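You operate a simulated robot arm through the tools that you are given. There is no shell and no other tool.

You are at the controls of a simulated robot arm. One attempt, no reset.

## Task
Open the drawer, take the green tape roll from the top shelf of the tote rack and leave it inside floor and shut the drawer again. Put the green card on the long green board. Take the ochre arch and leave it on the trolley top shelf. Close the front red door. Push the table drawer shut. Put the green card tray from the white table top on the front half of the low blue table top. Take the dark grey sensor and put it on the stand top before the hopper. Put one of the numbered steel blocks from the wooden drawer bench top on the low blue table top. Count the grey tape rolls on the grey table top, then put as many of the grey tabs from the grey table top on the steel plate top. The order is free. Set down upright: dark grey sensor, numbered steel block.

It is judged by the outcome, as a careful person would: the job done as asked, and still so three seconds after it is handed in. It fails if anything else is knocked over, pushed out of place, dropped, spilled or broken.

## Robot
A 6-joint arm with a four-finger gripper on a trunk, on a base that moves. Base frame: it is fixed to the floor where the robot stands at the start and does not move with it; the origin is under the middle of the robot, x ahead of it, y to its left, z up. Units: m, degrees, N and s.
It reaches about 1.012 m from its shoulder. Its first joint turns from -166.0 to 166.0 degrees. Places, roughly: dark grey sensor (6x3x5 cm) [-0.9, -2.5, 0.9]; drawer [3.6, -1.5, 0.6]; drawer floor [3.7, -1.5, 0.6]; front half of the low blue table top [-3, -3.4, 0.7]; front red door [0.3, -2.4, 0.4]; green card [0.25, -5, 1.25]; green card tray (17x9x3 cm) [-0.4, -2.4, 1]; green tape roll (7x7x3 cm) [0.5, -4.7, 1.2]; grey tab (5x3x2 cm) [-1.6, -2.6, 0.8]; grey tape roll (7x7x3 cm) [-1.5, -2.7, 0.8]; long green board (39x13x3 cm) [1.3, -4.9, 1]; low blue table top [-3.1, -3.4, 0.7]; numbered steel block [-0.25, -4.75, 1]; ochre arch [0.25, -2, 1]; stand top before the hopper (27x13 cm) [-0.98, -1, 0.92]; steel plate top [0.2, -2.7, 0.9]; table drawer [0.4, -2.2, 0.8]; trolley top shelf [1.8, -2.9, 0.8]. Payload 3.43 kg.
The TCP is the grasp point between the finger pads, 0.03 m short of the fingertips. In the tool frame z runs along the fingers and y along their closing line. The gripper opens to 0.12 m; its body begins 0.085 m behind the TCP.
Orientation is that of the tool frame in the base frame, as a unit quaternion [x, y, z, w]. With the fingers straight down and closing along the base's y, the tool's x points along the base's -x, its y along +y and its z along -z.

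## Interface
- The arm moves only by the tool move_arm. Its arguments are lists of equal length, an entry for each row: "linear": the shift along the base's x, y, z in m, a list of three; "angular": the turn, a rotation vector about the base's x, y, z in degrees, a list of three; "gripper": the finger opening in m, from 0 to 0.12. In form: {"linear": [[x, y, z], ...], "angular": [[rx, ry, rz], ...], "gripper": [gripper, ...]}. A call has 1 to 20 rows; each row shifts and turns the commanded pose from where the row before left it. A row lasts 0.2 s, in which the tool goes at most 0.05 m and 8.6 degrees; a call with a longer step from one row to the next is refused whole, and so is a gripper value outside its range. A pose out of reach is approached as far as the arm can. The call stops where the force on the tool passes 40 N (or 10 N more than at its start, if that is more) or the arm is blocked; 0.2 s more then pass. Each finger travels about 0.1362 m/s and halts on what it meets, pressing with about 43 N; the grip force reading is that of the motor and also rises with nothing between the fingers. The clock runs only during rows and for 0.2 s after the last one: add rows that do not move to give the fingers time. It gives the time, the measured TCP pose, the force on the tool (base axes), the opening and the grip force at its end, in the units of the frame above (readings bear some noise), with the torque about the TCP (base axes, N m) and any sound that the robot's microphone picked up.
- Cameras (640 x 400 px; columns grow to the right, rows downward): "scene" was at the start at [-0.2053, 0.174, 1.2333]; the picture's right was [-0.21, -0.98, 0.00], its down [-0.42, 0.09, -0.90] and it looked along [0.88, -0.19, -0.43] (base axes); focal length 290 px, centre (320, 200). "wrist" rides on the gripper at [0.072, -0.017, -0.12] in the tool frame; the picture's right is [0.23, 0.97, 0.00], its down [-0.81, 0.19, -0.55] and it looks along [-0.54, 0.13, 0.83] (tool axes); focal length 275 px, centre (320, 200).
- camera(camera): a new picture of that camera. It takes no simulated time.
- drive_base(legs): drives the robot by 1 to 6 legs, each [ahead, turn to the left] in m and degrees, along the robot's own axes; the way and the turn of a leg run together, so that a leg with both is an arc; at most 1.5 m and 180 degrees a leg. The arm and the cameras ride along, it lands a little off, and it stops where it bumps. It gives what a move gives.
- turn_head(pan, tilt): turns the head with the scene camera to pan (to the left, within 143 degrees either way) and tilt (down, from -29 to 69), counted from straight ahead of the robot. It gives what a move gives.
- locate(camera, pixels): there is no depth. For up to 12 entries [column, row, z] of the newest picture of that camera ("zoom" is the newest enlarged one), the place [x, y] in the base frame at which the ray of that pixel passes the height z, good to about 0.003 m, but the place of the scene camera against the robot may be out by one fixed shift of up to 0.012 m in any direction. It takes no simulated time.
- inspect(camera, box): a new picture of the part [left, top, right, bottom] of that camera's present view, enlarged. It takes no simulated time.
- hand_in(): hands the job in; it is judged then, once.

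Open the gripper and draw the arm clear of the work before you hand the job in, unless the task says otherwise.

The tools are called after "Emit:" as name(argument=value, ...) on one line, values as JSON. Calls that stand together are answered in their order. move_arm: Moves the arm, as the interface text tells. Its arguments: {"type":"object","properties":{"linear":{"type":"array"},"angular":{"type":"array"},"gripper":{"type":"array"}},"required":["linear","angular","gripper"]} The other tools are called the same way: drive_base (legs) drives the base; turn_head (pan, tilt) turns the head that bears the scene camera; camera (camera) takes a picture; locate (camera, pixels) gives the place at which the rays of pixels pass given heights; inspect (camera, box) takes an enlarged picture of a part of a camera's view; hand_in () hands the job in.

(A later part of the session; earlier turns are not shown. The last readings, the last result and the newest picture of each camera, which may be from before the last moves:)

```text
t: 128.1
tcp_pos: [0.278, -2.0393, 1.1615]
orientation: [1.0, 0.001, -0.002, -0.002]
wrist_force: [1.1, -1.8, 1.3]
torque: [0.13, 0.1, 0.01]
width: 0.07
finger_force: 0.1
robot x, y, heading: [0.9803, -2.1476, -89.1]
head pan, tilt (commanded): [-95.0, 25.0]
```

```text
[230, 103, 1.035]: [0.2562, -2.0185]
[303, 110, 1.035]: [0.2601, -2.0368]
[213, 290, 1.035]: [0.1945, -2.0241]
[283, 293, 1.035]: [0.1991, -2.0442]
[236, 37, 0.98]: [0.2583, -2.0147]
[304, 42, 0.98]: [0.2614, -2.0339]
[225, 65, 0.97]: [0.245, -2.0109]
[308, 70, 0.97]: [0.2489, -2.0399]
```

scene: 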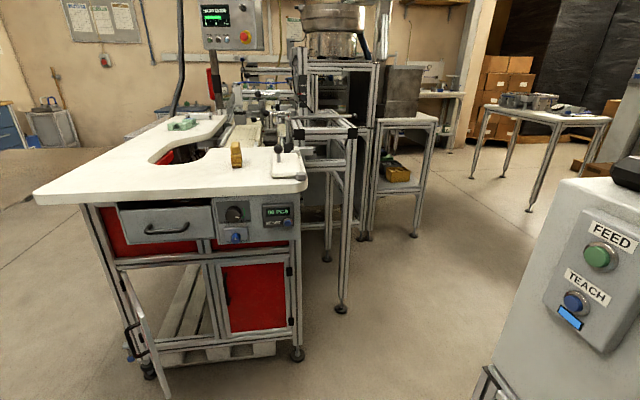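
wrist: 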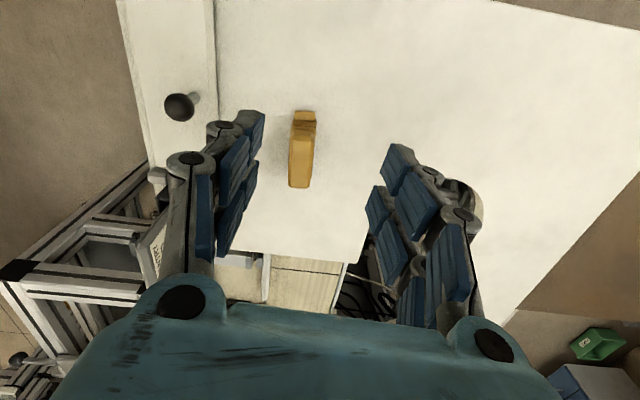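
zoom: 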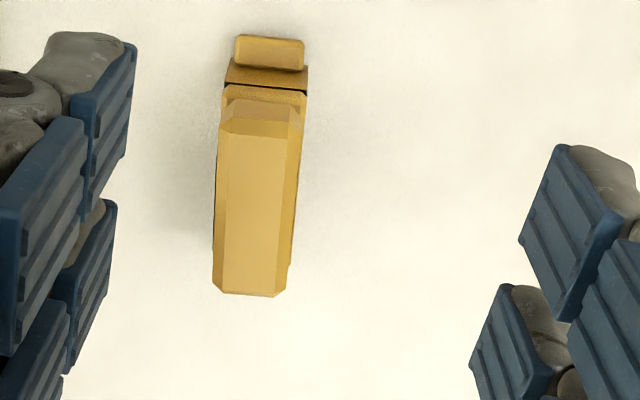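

The block's long axis is yawed about +7°, centre (0.2275,-2.031). I rotate the tool +7°, centre it, and descend a bit lower (z≈1.008) before gripping.

Emit:
move_arm(linear=[[-0.025, 0.004, 0], [-0.0255, 0.004, 0], [0, 0, -0.045], [0, 0, -0.045], [0, 0, -0.035], [0, 0, -0.0285], [0, 0, 0], [0, 0, 0], [0, 0, 0], [0, 0, 0]], angular=[[0, 0, 7], [0, 0, 0], [0, 0, 0], [0, 0, 0], [0, 0, 0], [0, 0, 0], [0, 0, 0], [0, 0, 0], [0, 0, 0], [0, 0, 0]], gripper=[0.07, 0.07, 0.07, 0.07, 0.07, 0.07, 0.04, 0.01, 0.0, 0.0])

Emit:
camera(camera="wrist")

Emit:
inspect(camera="scene", box=[180, 90, 300, 185])

```text
t: 130.3
tcp_pos: [0.2341, -2.0324, 1.0091]
orientation: [0.998, 0.063, -0.001, -0.002]
wrist_force: [-0.3, 0.7, 0.4]
torque: [0.0, -0.02, -0.01]
width: 0.0275
finger_force: 43.2
out of reach, approached as far as the arm can: row 2
robot x, y, heading: [0.9808, -2.1483, -89.0]
head pan, tilt (commanded): [-95.0, 25.0]
```

```text
taken
```

wrist: 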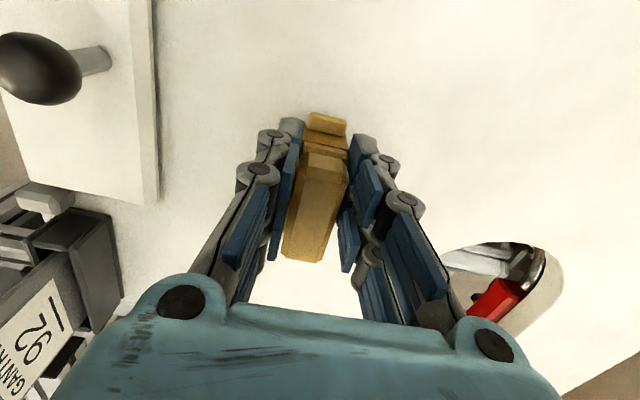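

```text
4.21 times, centred on (240, 138) of scene
```

zoom: 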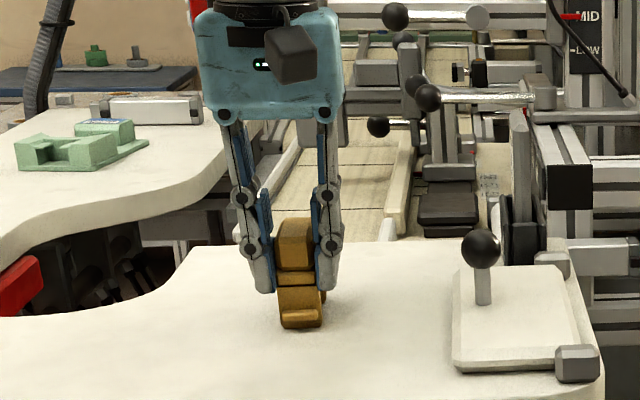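

Gripped at width 0.0275 and lower down. I lift slowly by 5 cm and check it holds.

Emit:
move_arm(linear=[[0, 0, 0], [0, 0, 0.01], [0, 0, 0.01], [0, 0, 0.015], [0, 0, 0.015], [0, 0, 0]], angular=[[0, 0, 0], [0, 0, 0], [0, 0, 0], [0, 0, 0], [0, 0, 0], [0, 0, 0]], gripper=[0, 0, 0, 0, 0, 0])

Emit:
inspect(camera="scene", box=[180, 90, 300, 185])

```text
t: 131.7
tcp_pos: [0.2324, -2.0335, 1.0578]
orientation: [0.998, 0.063, -0.001, -0.001]
wrist_force: [-0.6, -0.1, -1.0]
torque: [0.01, -0.04, 0.02]
width: 0.0273
finger_force: 43.3
robot x, y, heading: [0.9836, -2.1486, -88.9]
head pan, tilt (commanded): [-95.0, 25.0]
```

```text
4.21 times, centred on (240, 138) of scene
```

zoom: 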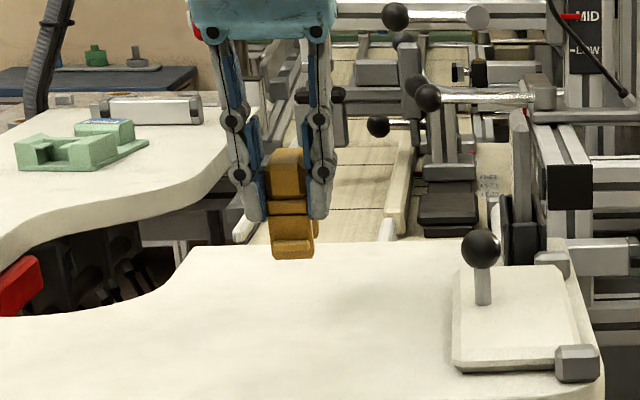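

The arch is lifted. I raise it and draw it back to the front-right of the robot with moderate steps.

Emit:
move_arm(linear=[[0.02, -0.01, 0.03], [0.03, -0.02, 0.03], [0.035, -0.025, 0.02], [0.035, -0.025, 0], [0.035, -0.025, 0], [0.035, -0.025, 0], [0.03, -0.035, 0], [0.03, -0.035, 0], [0.03, -0.035, 0], [0.03, -0.035, 0], [0.03, -0.035, 0], [0.02, -0.04, 0], [0.02, -0.04, 0], [0.02, -0.04, 0]], angular=[[0, 0, 0], [0, 0, 0], [0, 0, 6], [0, 0, 6], [0, 0, 6], [0, 0, 6], [0, 0, 6], [0, 0, 6], [0, 0, 6], [0, 0, 6], [0, 0, 6], [0, 0, 6], [0, 0, 6], [0, 0, 6]], gripper=[0, 0, 0, 0, 0, 0, 0, 0, 0, 0, 0, 0, 0, 0])

Emit:
camera(camera="wrist")

```text
t: 134.7
tcp_pos: [0.6338, -2.4576, 1.1371]
orientation: [0.771, 0.637, -0.002, -0.001]
wrist_force: [-0.2, -0.5, -0.8]
torque: [0.03, -0.02, -0.01]
width: 0.0276
finger_force: 42.5
robot x, y, heading: [0.9805, -2.1458, -89.0]
head pan, tilt (commanded): [-95.0, 25.0]
```

```text
taken
```

wrist: 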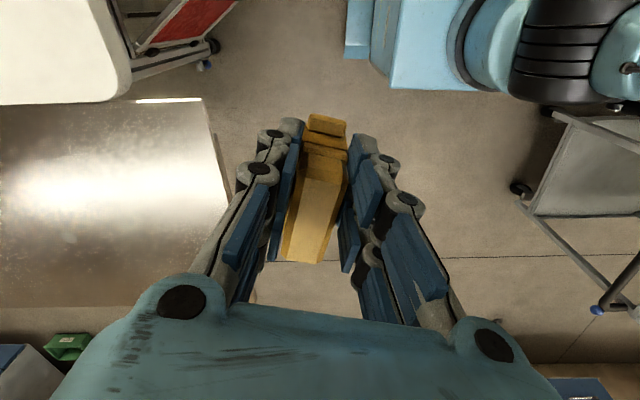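

The arch is held firmly. I drive ahead 0.5 m along the lane to be beside the trolley.

Emit:
drive_base(legs=[[0.5, 0]])

Emit:
turn_head(pan=60, tilt=30)

Emit:
camera(camera="scene")

```text
t: 137.7
tcp_pos: [0.6426, -2.9598, 1.1383]
orientation: [0.77, 0.638, -0.002, -0.001]
wrist_force: [0.0, -0.6, -0.6]
torque: [0.02, -0.01, 0.01]
width: 0.0274
finger_force: 42.5
robot x, y, heading: [0.9926, -2.649, -88.8]
head pan, tilt (commanded): [-95.0, 25.0]
```

```text
t: 140.1
tcp_pos: [0.6443, -2.9463, 1.1424]
orientation: [0.77, 0.638, -0.006, 0.004]
wrist_force: [-0.3, -0.7, -0.5]
torque: [0.02, 0.01, 0.01]
width: 0.0274
finger_force: 43.2
robot x, y, heading: [0.9956, -2.65, -88.9]
head pan, tilt (commanded): [60.0, 30.0]
```

```text
taken
```

scene: 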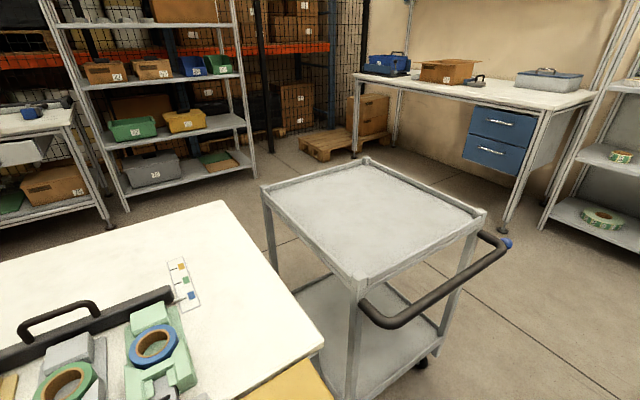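

The trolley's top shelf is clear. I locate its corners.

Emit:
locate(camera="scene", pixels=[[362, 280, 0.85], [485, 212, 0.85], [367, 162, 0.85], [265, 188, 0.85], [362, 280, 0.8], [485, 212, 0.8], [367, 162, 0.8], [265, 188, 0.8], [370, 215, 0.82], [400, 310, 0.85], [500, 245, 0.85], [421, 362, 0.0]])

```text
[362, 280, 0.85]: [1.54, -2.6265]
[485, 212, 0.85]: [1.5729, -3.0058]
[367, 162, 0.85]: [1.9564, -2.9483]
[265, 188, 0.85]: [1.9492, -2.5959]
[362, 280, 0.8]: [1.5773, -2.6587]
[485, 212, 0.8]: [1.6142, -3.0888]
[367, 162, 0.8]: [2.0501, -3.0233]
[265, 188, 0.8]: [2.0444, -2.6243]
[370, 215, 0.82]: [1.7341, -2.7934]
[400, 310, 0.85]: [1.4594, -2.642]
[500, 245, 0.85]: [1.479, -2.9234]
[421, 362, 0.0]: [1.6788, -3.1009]
```

Trolley shelf rim is at z≈0.80, centre ≈(1.82,-2.85). I swing the arm with the arch around my front from right to left in an arc of radius 0.36 m.

Emit:
move_arm(linear=[[0.0027, -0.0439, 0], [0.008, -0.0432, 0], [0.0132, -0.0419, 0], [0.0182, -0.04, 0], [0.023, -0.0375, 0], [0.0274, -0.0344, 0], [0.0313, -0.0308, 0], [0.0349, -0.0268, 0], [0.0379, -0.0223, 0], [0.0403, -0.0175, 0], [0.0421, -0.0125, 0], [0.0433, -0.0073, 0], [0.0439, -0.0019, 0], [0.0438, 0.0034, 0], [0.0431, 0.0088, 0], [0.0417, 0.0139, 0], [0.0397, 0.0189, 0], [0.0371, 0.0236, 0], [0.0339, 0.028, 0], [0.0303, 0.0319, 0]], angular=[[0, 0, 5], [0, 0, 5], [0, 0, 5], [0, 0, 5], [0, 0, 5], [0, 0, 5], [0, 0, 5], [0, 0, 5], [0, 0, 5], [0, 0, 5], [0, 0, 5], [0, 0, 5], [0, 0, 5], [0, 0, 5], [0, 0, 5], [0, 0, 5], [0, 0, 5], [0, 0, 5], [0, 0, 5], [0, 0, 5]], gripper=[0, 0, 0, 0, 0, 0, 0, 0, 0, 0, 0, 0, 0, 0, 0, 0, 0, 0, 0, 0])

Emit:
camera(camera="scene")

```text
t: 144.3
tcp_pos: [1.2774, -3.1781, 1.1404]
orientation: [0.006, 1.0, 0.0, 0.007]
wrist_force: [0.3, 0.4, -0.8]
torque: [0.01, 0.02, -0.01]
width: 0.0275
finger_force: 43.1
robot x, y, heading: [0.9917, -2.6509, -88.7]
head pan, tilt (commanded): [60.0, 30.0]
```

```text
taken
```

scene: 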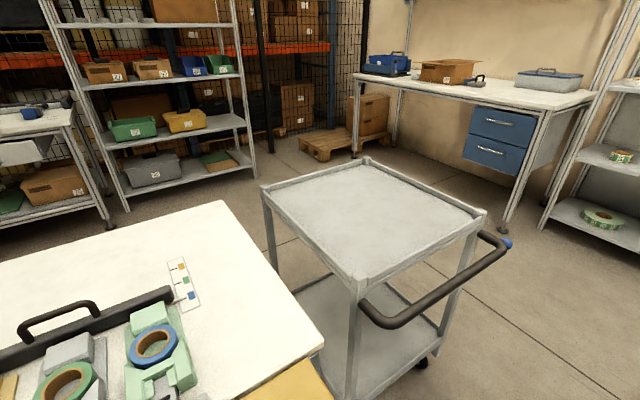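

Accurate. Now straight over to above the trolley at about (1.70,-2.87).

Emit:
move_arm(linear=[[0.0385, 0.028, 0], [0.0385, 0.028, 0], [0.0385, 0.028, 0], [0.0385, 0.028, 0], [0.0385, 0.028, 0], [0.0385, 0.028, 0], [0.0385, 0.028, 0], [0.0385, 0.028, 0], [0.0385, 0.028, -0.01], [0.0385, 0.028, -0.01], [0.0385, 0.028, -0.01]], angular=[[0, 0, 0], [0, 0, 0], [0, 0, 0], [0, 0, 0], [0, 0, 0], [0, 0, 0], [0, 0, 0], [0, 0, 0], [0, 0, 0], [0, 0, 0], [0, 0, 0]], gripper=[0, 0, 0, 0, 0, 0, 0, 0, 0, 0, 0])

Emit:
camera(camera="scene")

Emit:
camera(camera="wrist")

```text
t: 146.7
tcp_pos: [1.7004, -2.869, 1.1095]
orientation: [0.006, 1.0, 0.001, 0.007]
wrist_force: [-1.7, 0.4, -0.7]
torque: [0.06, -0.08, 0.02]
width: 0.0276
finger_force: 42.8
robot x, y, heading: [0.9913, -2.6453, -89.1]
head pan, tilt (commanded): [60.0, 30.0]
```

```text
taken
```

scene: 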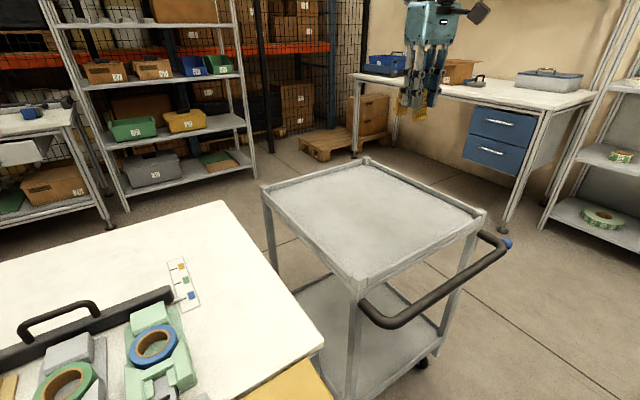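

```text
taken
```

wrist: 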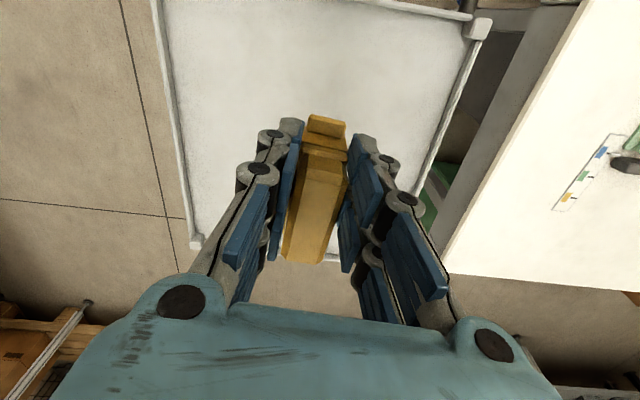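

I check the trolley rim positions with the wrist camera before lowering.

Emit:
locate(camera="wrist", pixels=[[475, 28, 0.8], [195, 240, 0.8], [168, 60, 0.8], [335, 258, 0.8], [440, 120, 0.8], [310, 60, 0.78]])

```text
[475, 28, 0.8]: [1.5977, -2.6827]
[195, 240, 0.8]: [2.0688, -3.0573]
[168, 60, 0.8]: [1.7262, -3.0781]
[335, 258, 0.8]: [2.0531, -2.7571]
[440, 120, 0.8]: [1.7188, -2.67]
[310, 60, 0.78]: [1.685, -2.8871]
```

The shelf spans x 1.60–2.06, y -3.07…-2.67. I shift to x≈1.75 and lower to TCP z≈0.85.

Emit:
move_arm(linear=[[0.02, 0, -0.04], [0.02, 0, -0.04], [0.01, 0, -0.045], [0, 0, -0.045], [0, 0, -0.045], [0, 0, -0.045]], angular=[[0, 0, 0], [0, 0, 0], [0, 0, 0], [0, 0, 0], [0, 0, 0], [0, 0, 0]], gripper=[0, 0, 0, 0, 0, 0])

Emit:
inspect(camera="scene", box=[260, 100, 500, 290])

```text
t: 148.1
tcp_pos: [1.7512, -2.8698, 0.8507]
orientation: [0.006, 1.0, 0.0, 0.007]
wrist_force: [0.8, -0.7, -1.4]
torque: [0.0, 0.03, 0.01]
width: 0.0276
finger_force: 42.6
robot x, y, heading: [0.9899, -2.6497, -88.6]
head pan, tilt (commanded): [60.0, 30.0]
```

```text
2.11 times, centred on (380, 195) of scene
```

zoom: 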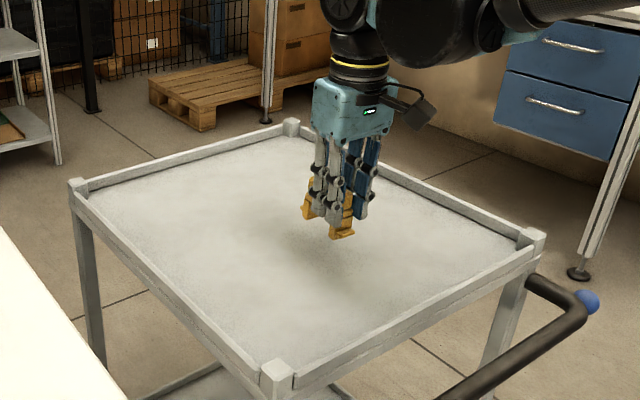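

Still a little above the shelf. I lower in small steps.

Emit:
move_arm(linear=[[0, 0, -0.008], [0, 0, -0.008], [0, 0, -0.006], [0, 0, 0]], angular=[[0, 0, 0], [0, 0, 0], [0, 0, 0], [0, 0, 0]], gripper=[0, 0, 0, 0])

Emit:
inspect(camera="scene", box=[340, 120, 460, 240])

```text
t: 149.1
tcp_pos: [1.7527, -2.8693, 0.8295]
orientation: [0.006, 1.0, 0.0, 0.007]
wrist_force: [0.2, -0.2, -0.5]
torque: [0.0, 0.03, -0.01]
width: 0.0278
finger_force: 42.5
robot x, y, heading: [0.9901, -2.6474, -88.9]
head pan, tilt (commanded): [60.0, 30.0]
```

```text
3.33 times, centred on (400, 180) of scene
```

zoom: 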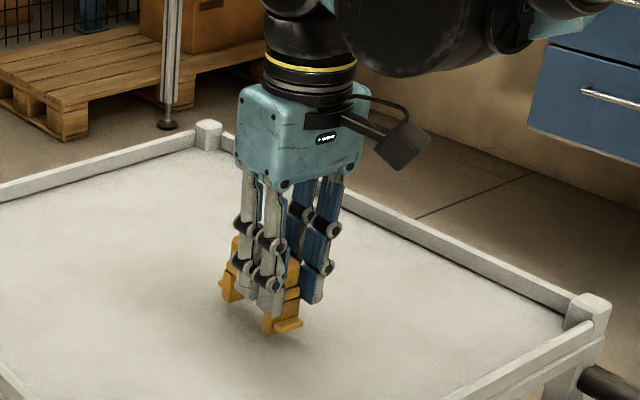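

Still a bit above; no contact force yet. I go on in 5 mm steps.

Emit:
move_arm(linear=[[0, 0, -0.005], [0, 0, -0.005], [0, 0, -0.005], [0, 0, 0]], angular=[[0, 0, 0], [0, 0, 0], [0, 0, 0], [0, 0, 0]], gripper=[0, 0, 0, 0])

Emit:
inspect(camera="scene", box=[340, 120, 460, 240])

```text
t: 149.8
tcp_pos: [1.7533, -2.859, 0.8203]
orientation: [0.005, 1.0, -0.006, 0.007]
wrist_force: [-0.6, -1.7, -1.0]
torque: [0.15, 0.0, -0.03]
width: 0.0275
finger_force: 43.6
robot x, y, heading: [0.9894, -2.6475, -88.7]
head pan, tilt (commanded): [60.0, 30.0]
stopped in row 3: the force on the tool passed its limit at 53 N (the readings are from after the stop); the commanded pose is now the measured one
```

```text
3.33 times, centred on (400, 180) of scene
```

zoom: 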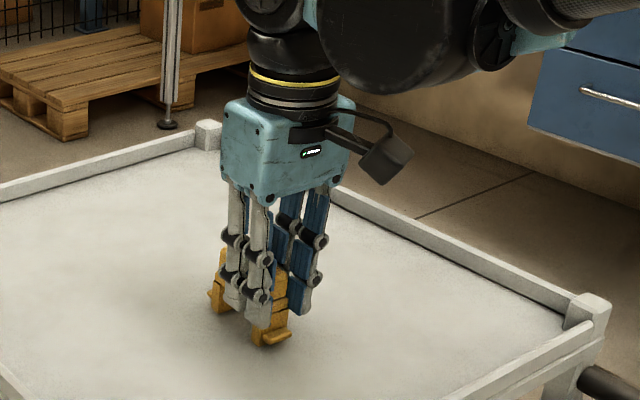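

Contact made: the arch stands on the shelf. I open the fingers and lift away.

Emit:
move_arm(linear=[[0, 0, 0], [0, 0, 0], [0, 0, 0], [0, 0, 0.03], [0, 0, 0.04], [0, 0, 0.045], [0, 0, 0.045], [0, 0, 0.045], [0, 0, 0.045]], angular=[[0, 0, 0], [0, 0, 0], [0, 0, 0], [0, 0, 0], [0, 0, 0], [0, 0, 0], [0, 0, 0], [0, 0, 0], [0, 0, 0]], gripper=[0.04, 0.06, 0.07, 0.07, 0.07, 0.07, 0.07, 0.07, 0.07])

Emit:
camera(camera="scene")

Emit:
camera(camera="wrist")

```text
t: 151.8
tcp_pos: [1.754, -2.8596, 1.0686]
orientation: [0.005, 1.0, -0.007, 0.008]
wrist_force: [0.8, 0.2, -0.4]
torque: [-0.01, 0.01, -0.02]
width: 0.07
finger_force: 0.1
robot x, y, heading: [0.9913, -2.6501, -89.1]
head pan, tilt (commanded): [60.0, 30.0]
```

```text
taken
```

scene: 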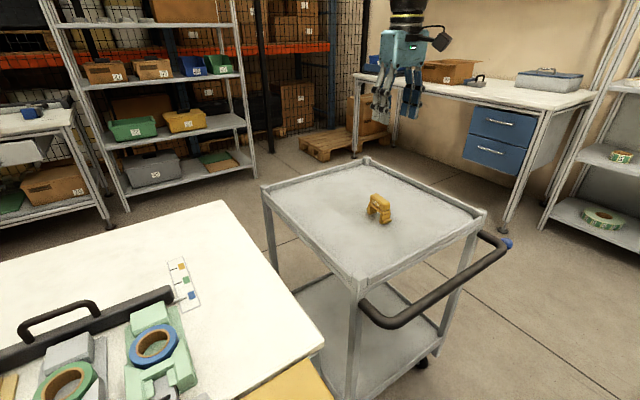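

```text
taken
```

wrist: 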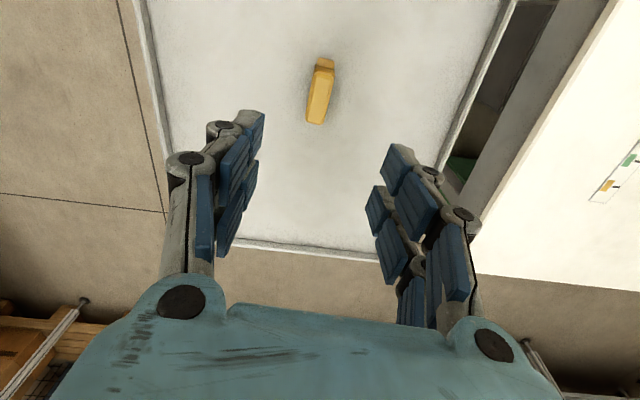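

The arch stands upright on the trolley shelf. Next the red door: I swing the arm back around the front, closing the gripper, with tool yaw following the arm.

Emit:
move_arm(linear=[[-0.0397, -0.0265, 0.01], [-0.0397, -0.0265, 0.01], [-0.0397, -0.0265, 0.01], [-0.0397, -0.0265, 0.01], [-0.0397, -0.0265, 0.01], [-0.0397, -0.0265, 0.01], [-0.0397, -0.0265, 0], [-0.0397, -0.0265, 0], [-0.0397, -0.0265, 0], [-0.0397, -0.0265, 0], [-0.0397, -0.0265, 0], [-0.0397, -0.0265, 0], [-0.0303, -0.0319, 0], [-0.0339, -0.028, 0], [-0.0371, -0.0236, 0], [-0.0397, -0.0189, 0], [-0.0417, -0.0139, 0], [-0.0431, -0.0088, 0], [-0.0438, -0.0034, 0], [-0.0439, 0.0019, 0]], angular=[[0, 0, -4], [0, 0, -4], [0, 0, -4], [0, 0, -4], [0, 0, -4], [0, 0, -4], [0, 0, -4], [0, 0, -4], [0, 0, -4], [0, 0, -4], [0, 0, -4], [0, 0, -4], [0, 0, -7], [0, 0, -7], [0, 0, -7], [0, 0, -7], [0, 0, -7], [0, 0, -7], [0, 0, -7], [0, 0, -7]], gripper=[0.05, 0.02, 0, 0, 0, 0, 0, 0, 0, 0, 0, 0, 0, 0, 0, 0, 0, 0, 0, 0])

Emit:
move_arm(linear=[[-0.0433, 0.0073, 0], [-0.0421, 0.0125, 0], [-0.0403, 0.0175, 0], [-0.0379, 0.0223, 0], [-0.0349, 0.0268, 0], [-0.0313, 0.0308, 0], [-0.0274, 0.0344, 0], [-0.023, 0.0375, 0], [-0.0182, 0.04, 0], [-0.0132, 0.0419, 0]], angular=[[0, 0, -7], [0, 0, -7], [0, 0, -7], [0, 0, -7], [0, 0, -7], [0, 0, -7], [0, 0, -7], [0, 0, -7], [0, 0, -7], [0, 0, -7]], gripper=[0, 0, 0, 0, 0, 0, 0, 0, 0, 0])

Emit:
turn_head(pan=-110, tilt=35)

Emit:
camera(camera="scene")

Emit:
camera(camera="wrist")

```text
t: 156.0
tcp_pos: [0.9631, -3.3051, 1.1304]
orientation: [0.792, 0.61, -0.011, 0.0]
wrist_force: [-0.9, 0.0, -0.2]
torque: [0.02, -0.02, -0.02]
width: 0.0001
finger_force: 33.2
robot x, y, heading: [0.9948, -2.6456, -88.8]
head pan, tilt (commanded): [60.0, 30.0]
```

```text
t: 158.2
tcp_pos: [0.6533, -3.0339, 1.1302]
orientation: [0.999, 0.045, -0.008, -0.006]
wrist_force: [0.3, 0.3, 0.0]
torque: [0.0, 0.0, 0.01]
width: 0.0
finger_force: 32.7
robot x, y, heading: [0.9926, -2.6485, -88.6]
head pan, tilt (commanded): [60.0, 30.0]
```

```text
t: 160.8
tcp_pos: [0.6549, -3.0359, 1.1296]
orientation: [0.999, 0.047, -0.009, -0.007]
wrist_force: [0.2, -0.9, -0.1]
torque: [0.0, -0.01, -0.02]
width: 0.0002
finger_force: 33.1
robot x, y, heading: [0.9925, -2.6477, -88.8]
head pan, tilt (commanded): [-110.0, 35.0]
```

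```text
taken
```

scene: 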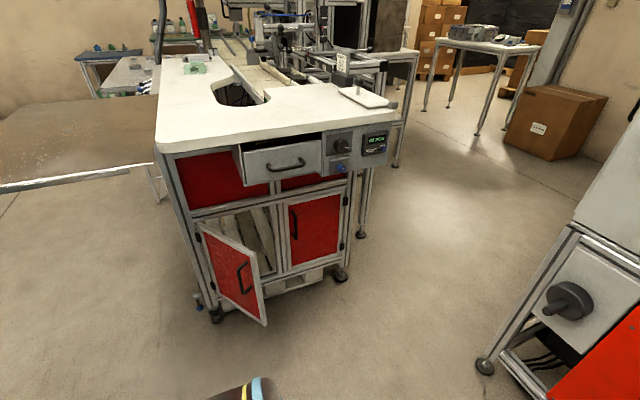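

```text
taken
```

wrist: 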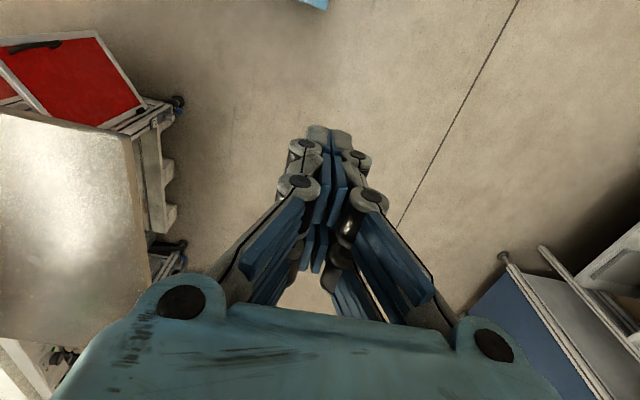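

I zoom on the door and drawer from here and locate the door's corners.

Emit:
inspect(camera="scene", box=[150, 120, 390, 330])

Emit:
locate(camera="scene", pixels=[[258, 256, 0.55], [258, 256, 0.6], [258, 256, 0.65], [266, 325, 0.1], [266, 325, 0.15], [266, 325, 0.2], [199, 224, 0.6], [199, 224, 0.65], [217, 300, 0.15], [216, 318, 0.0], [340, 276, 0.0]])

```text
1.90 times, centred on (270, 225) of scene
```

zoom: 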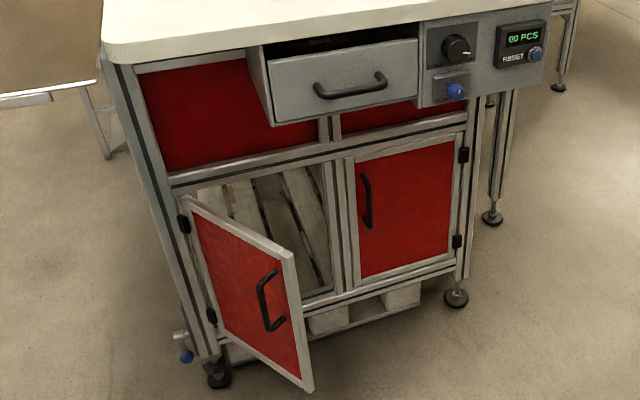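

```text
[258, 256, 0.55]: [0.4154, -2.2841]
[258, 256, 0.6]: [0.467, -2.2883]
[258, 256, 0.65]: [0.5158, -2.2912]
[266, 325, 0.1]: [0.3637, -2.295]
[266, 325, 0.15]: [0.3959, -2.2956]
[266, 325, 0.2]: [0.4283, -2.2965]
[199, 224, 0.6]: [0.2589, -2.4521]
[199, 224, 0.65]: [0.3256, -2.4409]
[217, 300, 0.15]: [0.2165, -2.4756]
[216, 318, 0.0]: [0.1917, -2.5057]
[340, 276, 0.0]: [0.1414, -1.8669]
```

I check the steel plate's front edge so that the arm clears it when lowering.

Emit:
locate(camera="scene", pixels=[[145, 168, 0.9], [145, 168, 0.85], [2, 190, 0.9], [2, 190, 0.85], [160, 150, 0.95], [130, 100, 0.9]])

Emit:
locate(camera="wrist", pixels=[[130, 138, 0.9], [130, 138, 0.85], [150, 280, 0.9], [2, 108, 0.9]])

```text
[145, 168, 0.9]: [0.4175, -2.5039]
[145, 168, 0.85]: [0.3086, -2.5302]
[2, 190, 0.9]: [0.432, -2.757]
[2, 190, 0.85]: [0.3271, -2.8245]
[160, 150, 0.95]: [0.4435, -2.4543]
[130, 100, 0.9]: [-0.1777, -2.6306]
```

```text
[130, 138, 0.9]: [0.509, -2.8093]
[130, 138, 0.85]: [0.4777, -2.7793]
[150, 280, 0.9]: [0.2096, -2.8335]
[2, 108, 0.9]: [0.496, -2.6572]
```

The steel plate edge is at about x≈0.545, z≈0.95, y -2.84…-2.56. I drive ahead 0.13 m to get more wrist room, then check.

Emit:
drive_base(legs=[[0.13, 0]])

Emit:
turn_head(pan=-115, tilt=35)

```text
t: 162.1
tcp_pos: [0.6559, -3.1658, 1.13]
orientation: [0.999, 0.046, -0.009, -0.007]
wrist_force: [-0.3, 0.1, 0.3]
torque: [-0.02, 0.0, -0.01]
width: 0.0001
finger_force: 33.0
robot x, y, heading: [0.9964, -2.7787, -89.1]
head pan, tilt (commanded): [-110.0, 35.0]
```

```text
t: 162.8
tcp_pos: [0.6576, -3.1522, 1.1343]
orientation: [0.999, 0.045, -0.009, -0.001]
wrist_force: [0.9, -0.4, -0.4]
torque: [-0.04, 0.02, -0.03]
width: 0.0
finger_force: 33.9
robot x, y, heading: [0.9945, -2.7823, -88.8]
head pan, tilt (commanded): [-115.0, 35.0]
```

Now I swing the arm over toward (0.52,-2.42,1.06) while tilting the tool to point NW and 15° below horizontal.

Emit:
move_arm(linear=[[-0.004, 0.04, -0.003], [-0.004, 0.04, -0.003], [-0.004, 0.04, -0.003], [-0.004, 0.04, -0.003], [-0.004, 0.04, -0.003], [-0.004, 0.04, -0.003], [-0.004, 0.04, -0.003], [-0.004, 0.04, -0.003], [-0.004, 0.04, -0.003], [-0.004, 0.04, -0.003], [-0.01, 0.033, -0.004], [-0.01, 0.033, -0.004], [-0.01, 0.033, -0.004], [-0.01, 0.033, -0.004], [-0.01, 0.033, -0.004], [-0.01, 0.033, -0.004], [-0.01, 0.033, -0.004], [-0.01, 0.033, -0.004], [-0.01, 0.033, -0.004], [-0.01, 0.033, -0.004]], angular=[[0, 0, -4.5], [0, 0, -4.5], [0, 0, -4.5], [0, 0, -4.5], [0, 0, -4.5], [0, 0, -4.5], [0, 0, -4.5], [0, 0, -4.5], [0, 0, -4.5], [0, 0, -4.5], [4.875, 5.7, 0], [4.875, 5.7, 0], [4.875, 5.7, 0], [4.875, 5.7, 0], [4.875, 5.7, 0], [4.875, 5.7, 0], [4.875, 5.7, 0], [4.875, 5.7, 0], [4.875, 5.7, 0], [4.875, 5.7, 0]], gripper=[0, 0, 0, 0, 0, 0, 0, 0, 0, 0, 0, 0, 0, 0, 0, 0, 0, 0, 0, 0])

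Emit:
camera(camera="scene")

Emit:
camera(camera="wrist")

```text
t: 167.0
tcp_pos: [0.5171, -2.4203, 1.0652]
orientation: [0.739, -0.269, -0.577, -0.219]
wrist_force: [-0.7, -0.3, 0.5]
torque: [0.03, 0.0, -0.04]
width: 0.0
finger_force: 33.8
robot x, y, heading: [0.9964, -2.7767, -88.9]
head pan, tilt (commanded): [-115.0, 35.0]
```

```text
taken
```

scene: 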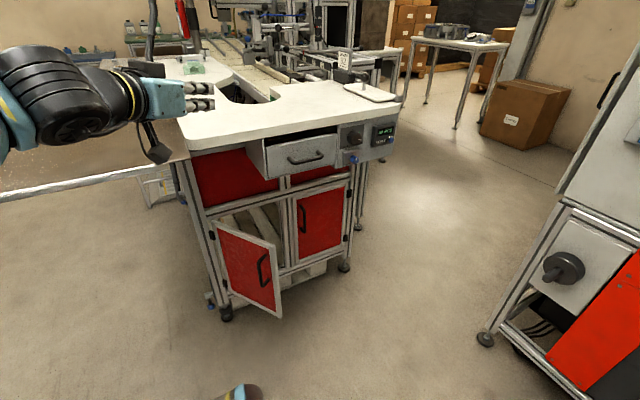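

```text
taken
```

wrist: 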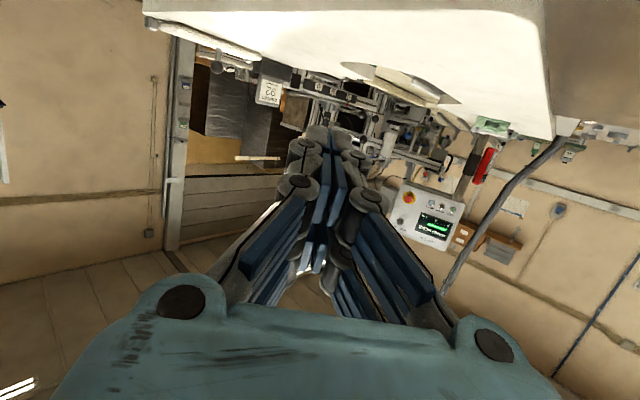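

I check the table's front edge position relative to the gripper before lowering.

Emit:
locate(camera="scene", pixels=[[187, 150, 0.93], [200, 148, 0.96], [250, 137, 0.96], [300, 128, 0.96], [395, 108, 0.96], [180, 130, 0.96], [150, 170, 0.95], [2, 195, 0.95], [270, 262, 0.57], [280, 315, 0.15]])

```text
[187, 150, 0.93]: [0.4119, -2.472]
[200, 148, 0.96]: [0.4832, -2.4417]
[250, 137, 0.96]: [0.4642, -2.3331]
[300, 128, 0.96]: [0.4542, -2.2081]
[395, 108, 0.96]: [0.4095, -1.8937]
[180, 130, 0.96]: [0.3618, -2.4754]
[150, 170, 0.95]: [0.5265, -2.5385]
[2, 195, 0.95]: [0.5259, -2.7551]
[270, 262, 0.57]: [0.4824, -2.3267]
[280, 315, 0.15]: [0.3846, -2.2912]
```

Clearance for lowering is small with the wrist that near my shoulder, so I raise slightly and drive ahead another 0.12 m, then approach again.

Emit:
move_arm(linear=[[0.02, 0, 0.03], [0.02, 0, 0.03]], angular=[[0, 0, 0], [0, 0, 0]], gripper=[0, 0])

Emit:
drive_base(legs=[[0.12, 0]])

Emit:
move_arm(linear=[[0, 0.04, -0.01], [0, 0.04, -0.01]], angular=[[0, 0, 0], [0, 0, 0]], gripper=[0, 0])

Emit:
camera(camera="scene")

```text
t: 167.6
tcp_pos: [0.5553, -2.4221, 1.1248]
orientation: [0.74, -0.268, -0.576, -0.218]
wrist_force: [-0.5, 0.1, 0.4]
torque: [-0.02, 0.0, 0.03]
width: 0.0
finger_force: 33.3
robot x, y, heading: [0.9977, -2.781, -89.0]
head pan, tilt (commanded): [-115.0, 35.0]
```

```text
t: 168.8
tcp_pos: [0.5573, -2.5411, 1.1252]
orientation: [0.741, -0.267, -0.577, -0.217]
wrist_force: [1.1, -0.4, 0.6]
torque: [0.03, 0.0, 0.0]
width: 0.0
finger_force: 33.5
robot x, y, heading: [1.0003, -2.8964, -88.8]
head pan, tilt (commanded): [-115.0, 35.0]
```

```text
t: 169.4
tcp_pos: [0.5578, -2.4498, 1.1005]
orientation: [0.742, -0.27, -0.576, -0.213]
wrist_force: [0.0, -1.4, 0.0]
torque: [0.0, 0.0, -0.09]
width: 0.0
finger_force: 33.2
robot x, y, heading: [0.9951, -2.8969, -88.8]
head pan, tilt (commanded): [-115.0, 35.0]
```

```text
taken
```

scene: 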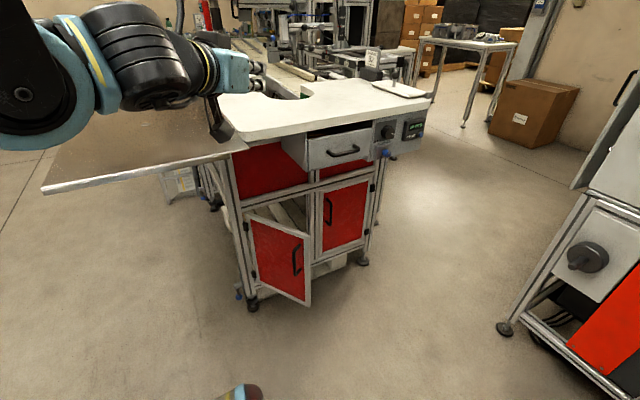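

Position is good. I shift +2 cm in x and lower vertically in front of the table to z≈0.52.

Emit:
move_arm(linear=[[0.02, 0.008, -0.02], [0, 0, -0.045], [0, 0, -0.045], [0, 0, -0.045], [0, 0, -0.045], [0, 0, -0.045], [0, 0, -0.045], [0, 0, -0.045], [0, 0, -0.045], [0, 0, -0.045], [0, 0, -0.045], [0, 0, -0.045], [0, 0, -0.045], [0, 0, -0.02]], angular=[[0, 0, 0], [0, 0, 0], [0, 0, 0], [0, 0, 0], [0, 0, 0], [0, 0, 0], [0, 0, 0], [0, 0, 0], [0, 0, 0], [0, 0, 0], [0, 0, 0], [0, 0, 0], [0, 0, 0], [0, 0, 0]], gripper=[0, 0, 0, 0, 0, 0, 0, 0, 0, 0, 0, 0, 0, 0])

Emit:
camera(camera="scene")

Emit:
camera(camera="wrist")

```text
t: 172.6
tcp_pos: [0.5518, -2.4237, 0.6008]
orientation: [0.748, -0.266, -0.574, -0.198]
wrist_force: [0.4, 0.9, 0.8]
torque: [0.0, -0.01, 0.03]
width: 0.0
finger_force: 33.1
out of reach, approached as far as the arm can: row 12, 13, 14
robot x, y, heading: [0.9962, -2.896, -89.2]
head pan, tilt (commanded): [-115.0, 35.0]
stopped in row 14: the arm was blocked; the commanded pose is now the measured one
```

```text
taken
```

scene: 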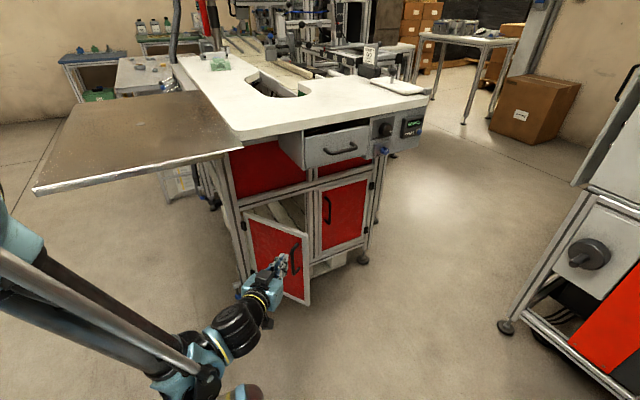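

```text
taken
```

wrist: 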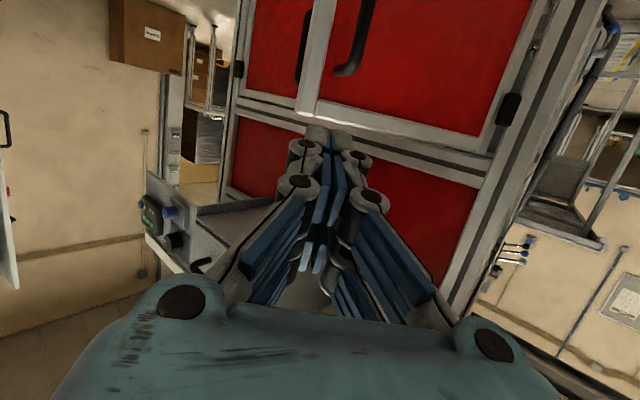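

The arm bottomed out at z=0.60 close to the body. I move outward toward the door while lowering further.

Emit:
move_arm(linear=[[-0.03, 0, -0.01], [-0.03, 0, -0.02], [-0.02, 0, -0.025], [-0.02, 0, -0.025], [-0.02, 0.01, 0], [-0.02, 0.01, 0]], angular=[[0, 0, 0], [0, 0, 0], [0, 0, 0], [0, 0, 0], [0, 0, 0], [0, 0, 0]], gripper=[0, 0, 0, 0, 0, 0])

Emit:
camera(camera="wrist")

Emit:
inspect(camera="scene", box=[200, 160, 400, 330])

```text
t: 174.0
tcp_pos: [0.4177, -2.4056, 0.5228]
orientation: [0.746, -0.267, -0.576, -0.203]
wrist_force: [-0.5, 0.4, -0.4]
torque: [0.01, -0.01, 0.04]
width: 0.0001
finger_force: 33.0
robot x, y, heading: [0.9952, -2.9013, -88.8]
head pan, tilt (commanded): [-115.0, 35.0]
```

```text
taken
```

wrist: 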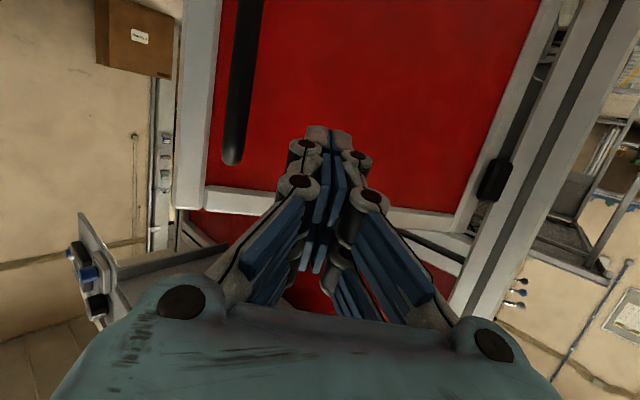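

```text
2.35 times, centred on (300, 245) of scene
```

zoom: 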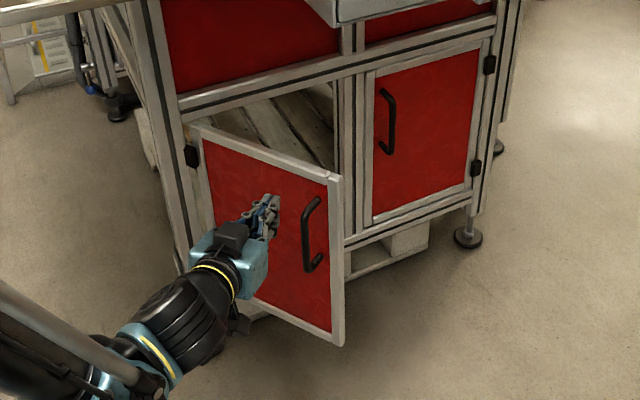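

The fingertips face the red panel beside the handle. I push the door along its closing arc.

Emit:
move_arm(linear=[[-0.0225, 0.0125, 0], [-0.0225, 0.0125, 0], [-0.018, 0.0165, 0], [-0.018, 0.0165, 0], [-0.0195, 0.01, 0], [-0.0195, 0.01, 0], [-0.022, 0.0045, 0], [-0.022, 0.0045, 0]], angular=[[0, 0, 0], [0, 0, 0], [0, 0, 0], [0, 0, 0], [0, 0, 0], [0, 0, 0], [0, 0, 0], [0, 0, 0]], gripper=[0, 0, 0, 0, 0, 0, 0, 0])

Emit:
camera(camera="wrist")

Emit:
inspect(camera="scene", box=[200, 160, 400, 330])

```text
t: 175.8
tcp_pos: [0.2517, -2.3187, 0.5217]
orientation: [0.747, -0.267, -0.575, -0.202]
wrist_force: [-0.5, -1.0, -0.5]
torque: [-0.01, 0.02, 0.02]
width: 0.0
finger_force: 33.2
robot x, y, heading: [0.9961, -2.8976, -88.8]
head pan, tilt (commanded): [-115.0, 35.0]
```

```text
taken
```

wrist: 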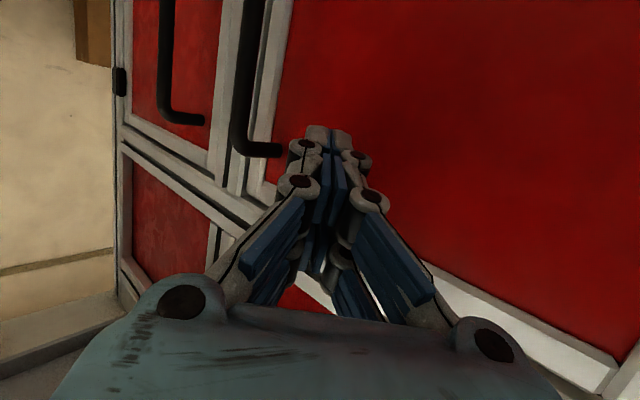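

```text
2.35 times, centred on (300, 245) of scene
```

zoom: 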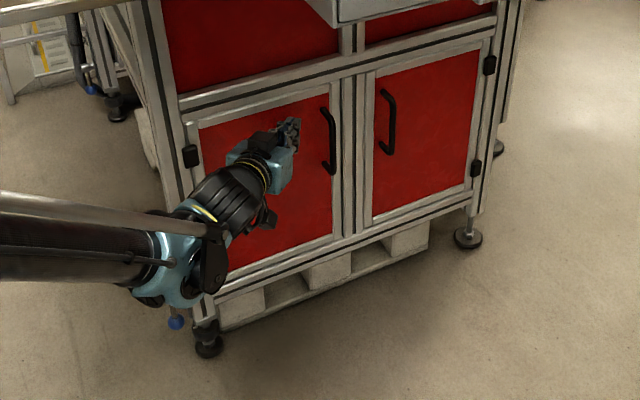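

The door is nearly closed. I press the last bit gently until the force rises.

Emit:
move_arm(linear=[[-0.006, 0.001, 0], [-0.006, 0.001, 0], [-0.005, 0, 0], [-0.005, 0, 0], [-0.005, 0, 0], [-0.005, 0, 0]], angular=[[0, 0, 0], [0, 0, 0], [0, 0, 0], [0, 0, 0], [0, 0, 0], [0, 0, 0]], gripper=[0, 0, 0, 0, 0, 0])

Emit:
inspect(camera="scene", box=[200, 160, 400, 330])

```text
t: 176.8
tcp_pos: [0.2381, -2.3056, 0.5117]
orientation: [0.748, -0.274, -0.572, -0.198]
wrist_force: [1.7, 0.4, 1.2]
torque: [-0.04, -0.01, 0.05]
width: 0.0001
finger_force: 33.3
robot x, y, heading: [0.9963, -2.8997, -88.9]
head pan, tilt (commanded): [-115.0, 35.0]
stopped in row 4: the force on the tool passed its limit at 51 N (the readings are from after the stop); the commanded pose is now the measured one
```

```text
2.35 times, centred on (300, 245) of scene
```

zoom: 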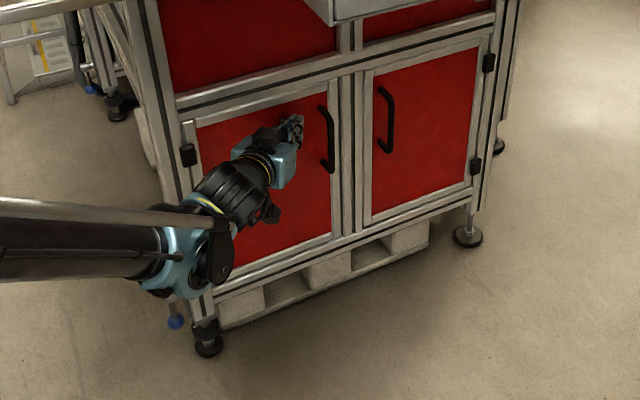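

The door is flush (stopped at 51 N). I withdraw the same way and lift clear of the table.

Emit:
move_arm(linear=[[0.035, -0.02, 0], [0.035, -0.02, 0], [0.035, -0.02, 0], [0.035, -0.02, 0], [0.035, -0.015, 0], [0.03, -0.01, 0.02], [0.03, -0.01, 0.025], [0.03, -0.005, 0.03], [0.03, 0, 0.03], [0.03, 0, 0.03], [0.01, 0, 0.045], [0, 0, 0.045], [0, 0, 0.045], [0, 0, 0.045], [0, 0, 0.045], [0, 0, 0.045], [0, 0, 0.045], [0, 0, 0.045], [0, 0, 0.045], [0, 0, 0.045]], angular=[[0, 0, 0], [0, 0, 0], [0, 0, 0], [0, 0, 0], [0, 0, 0], [0, 0, 0], [0, 0, 0], [0, 0, 0], [0, 0, 0], [0, 0, 0], [0, 0, 0], [0, 0, 0], [0, 0, 0], [0, 0, 0], [0, 0, 0], [0, 0, 0], [0, 0, 0], [0, 0, 0], [0, 0, 0], [0, 0, 0]], gripper=[0, 0, 0, 0, 0, 0, 0, 0, 0, 0, 0, 0, 0, 0, 0, 0, 0, 0, 0, 0])

Emit:
camera(camera="scene")

```text
t: 180.9
tcp_pos: [0.5711, -2.4292, 1.1019]
orientation: [0.748, -0.271, -0.573, -0.199]
wrist_force: [0.1, 0.6, 0.5]
torque: [-0.03, 0.0, 0.01]
width: 0.0001
finger_force: 33.2
robot x, y, heading: [1.0002, -2.8963, -88.8]
head pan, tilt (commanded): [-115.0, 35.0]
```

```text
taken
```

scene: 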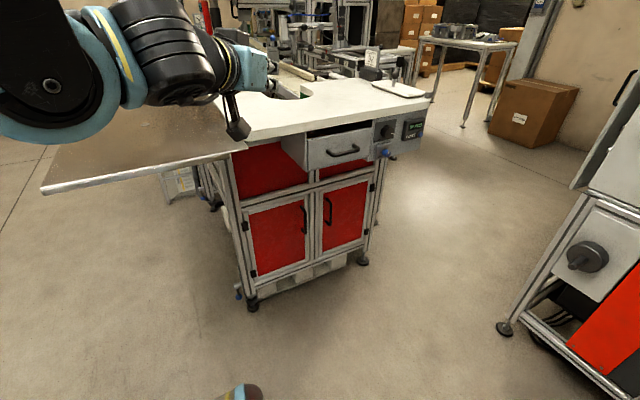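

Both red doors are shut and the drawer is flush. I fold the arm back to fingers-down in front-right of the robot.

Emit:
move_arm(linear=[[0.008, -0.033, 0.002], [0.008, -0.033, 0.002], [0.008, -0.033, 0.002], [0.008, -0.033, 0.002], [0.008, -0.033, 0.002], [0.008, -0.033, 0.002], [0.008, -0.033, 0.002], [0.008, -0.033, 0.002], [0.008, -0.033, 0.002], [0.008, -0.033, 0.002], [0.004, -0.045, 0.0], [0.004, -0.045, 0.0], [0.004, -0.045, 0.0], [0.004, -0.045, 0.0], [0.004, -0.045, 0.0], [0.004, -0.045, 0.0], [0.004, -0.045, 0.0], [0.01, -0.045, 0.0], [0.02, -0.04, 0.0], [0.02, -0.04, 0.0]], angular=[[-4.875, -5.7, 0], [-4.875, -5.7, 0], [-4.875, -5.7, 0], [-4.875, -5.7, 0], [-4.875, -5.7, 0], [-4.875, -5.7, 0], [-4.875, -5.7, 0], [-4.875, -5.7, 0], [-4.875, -5.7, 0], [-4.875, -5.7, 0], [0, 0, 6], [0, 0, 6], [0, 0, 6], [0, 0, 6], [0, 0, 6], [0, 0, 6], [0, 0, 6], [0, 0, 6], [0, 0, 6], [0, 0, 6]], gripper=[0, 0, 0, 0, 0, 0, 0, 0, 0, 0, 0, 0, 0, 0, 0, 0, 0, 0, 0, 0])

Emit:
turn_head(pan=0, tilt=15)

Emit:
camera(camera="scene")

Emit:
turn_head(pan=-50, tilt=15)

Emit:
camera(camera="scene")

```text
t: 185.2
tcp_pos: [0.7285, -3.1987, 1.122]
orientation: [0.986, 0.165, 0.006, 0.011]
wrist_force: [0.1, 0.3, 0.4]
torque: [0.03, 0.0, 0.02]
width: 0.0
finger_force: 33.3
robot x, y, heading: [0.9976, -2.8978, -89.1]
head pan, tilt (commanded): [-115.0, 35.0]
```

```text
t: 187.1
tcp_pos: [0.7286, -3.1997, 1.1202]
orientation: [0.986, 0.165, 0.005, 0.01]
wrist_force: [-0.5, 0.2, -1.0]
torque: [-0.01, -0.02, 0.0]
width: 0.0002
finger_force: 33.0
robot x, y, heading: [0.9943, -2.8999, -88.8]
head pan, tilt (commanded): [0.0, 15.0]
```

```text
taken
```

scene: 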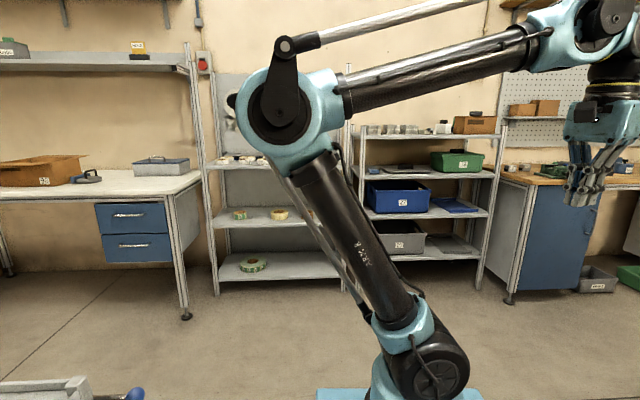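

```text
t: 188.3
tcp_pos: [0.7279, -3.1992, 1.1204]
orientation: [0.986, 0.164, 0.005, 0.01]
wrist_force: [-0.6, 0.1, -0.2]
torque: [0.0, 0.0, -0.01]
width: 0.0
finger_force: 33.7
robot x, y, heading: [0.9978, -2.893, -88.9]
head pan, tilt (commanded): [-50.0, 15.0]
```

```text
taken
```

scene: 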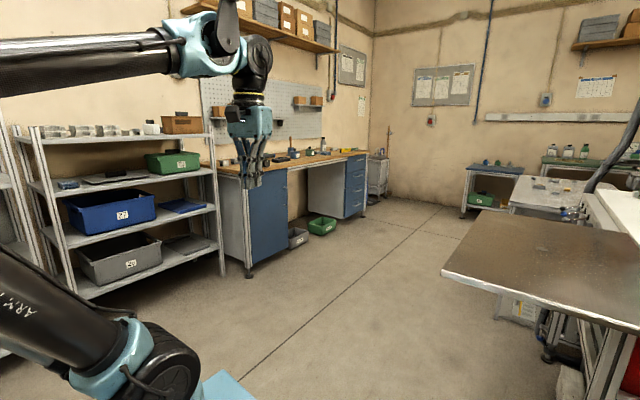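

I zoom on the tape rack and tote rack along the south wall.

Emit:
turn_head(pan=-15, tilt=10)

Emit:
camera(camera="scene")

Emit:
inspect(camera="scene", box=[80, 60, 400, 260])

```text
t: 189.3
tcp_pos: [0.7284, -3.1979, 1.1204]
orientation: [0.986, 0.164, 0.005, 0.011]
wrist_force: [0.7, -0.3, -0.2]
torque: [0.07, 0.0, 0.04]
width: 0.0001
finger_force: 33.4
robot x, y, heading: [0.9978, -2.8945, -89.3]
head pan, tilt (commanded): [-15.0, 10.0]
```

```text
taken
```

scene: 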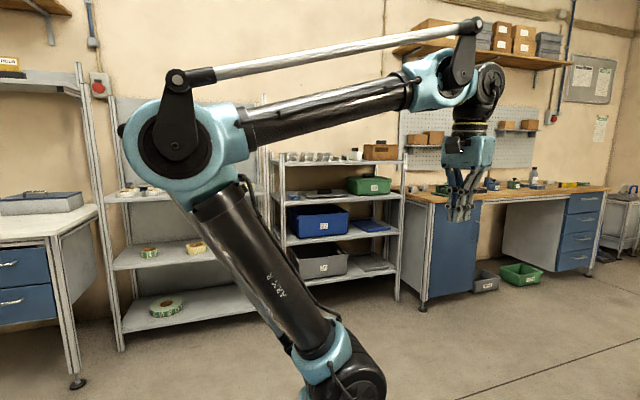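

```text
2.00 times, centred on (240, 160) of scene
```

zoom: 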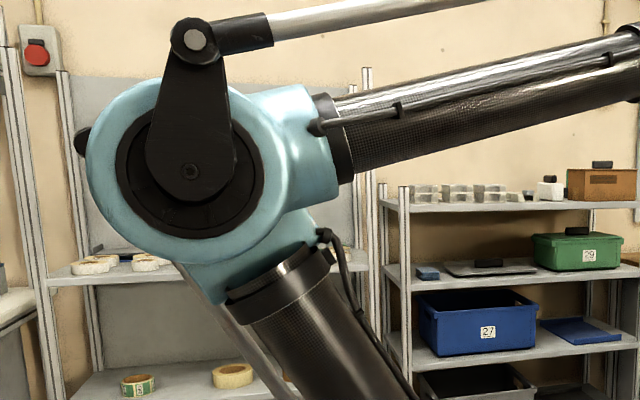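

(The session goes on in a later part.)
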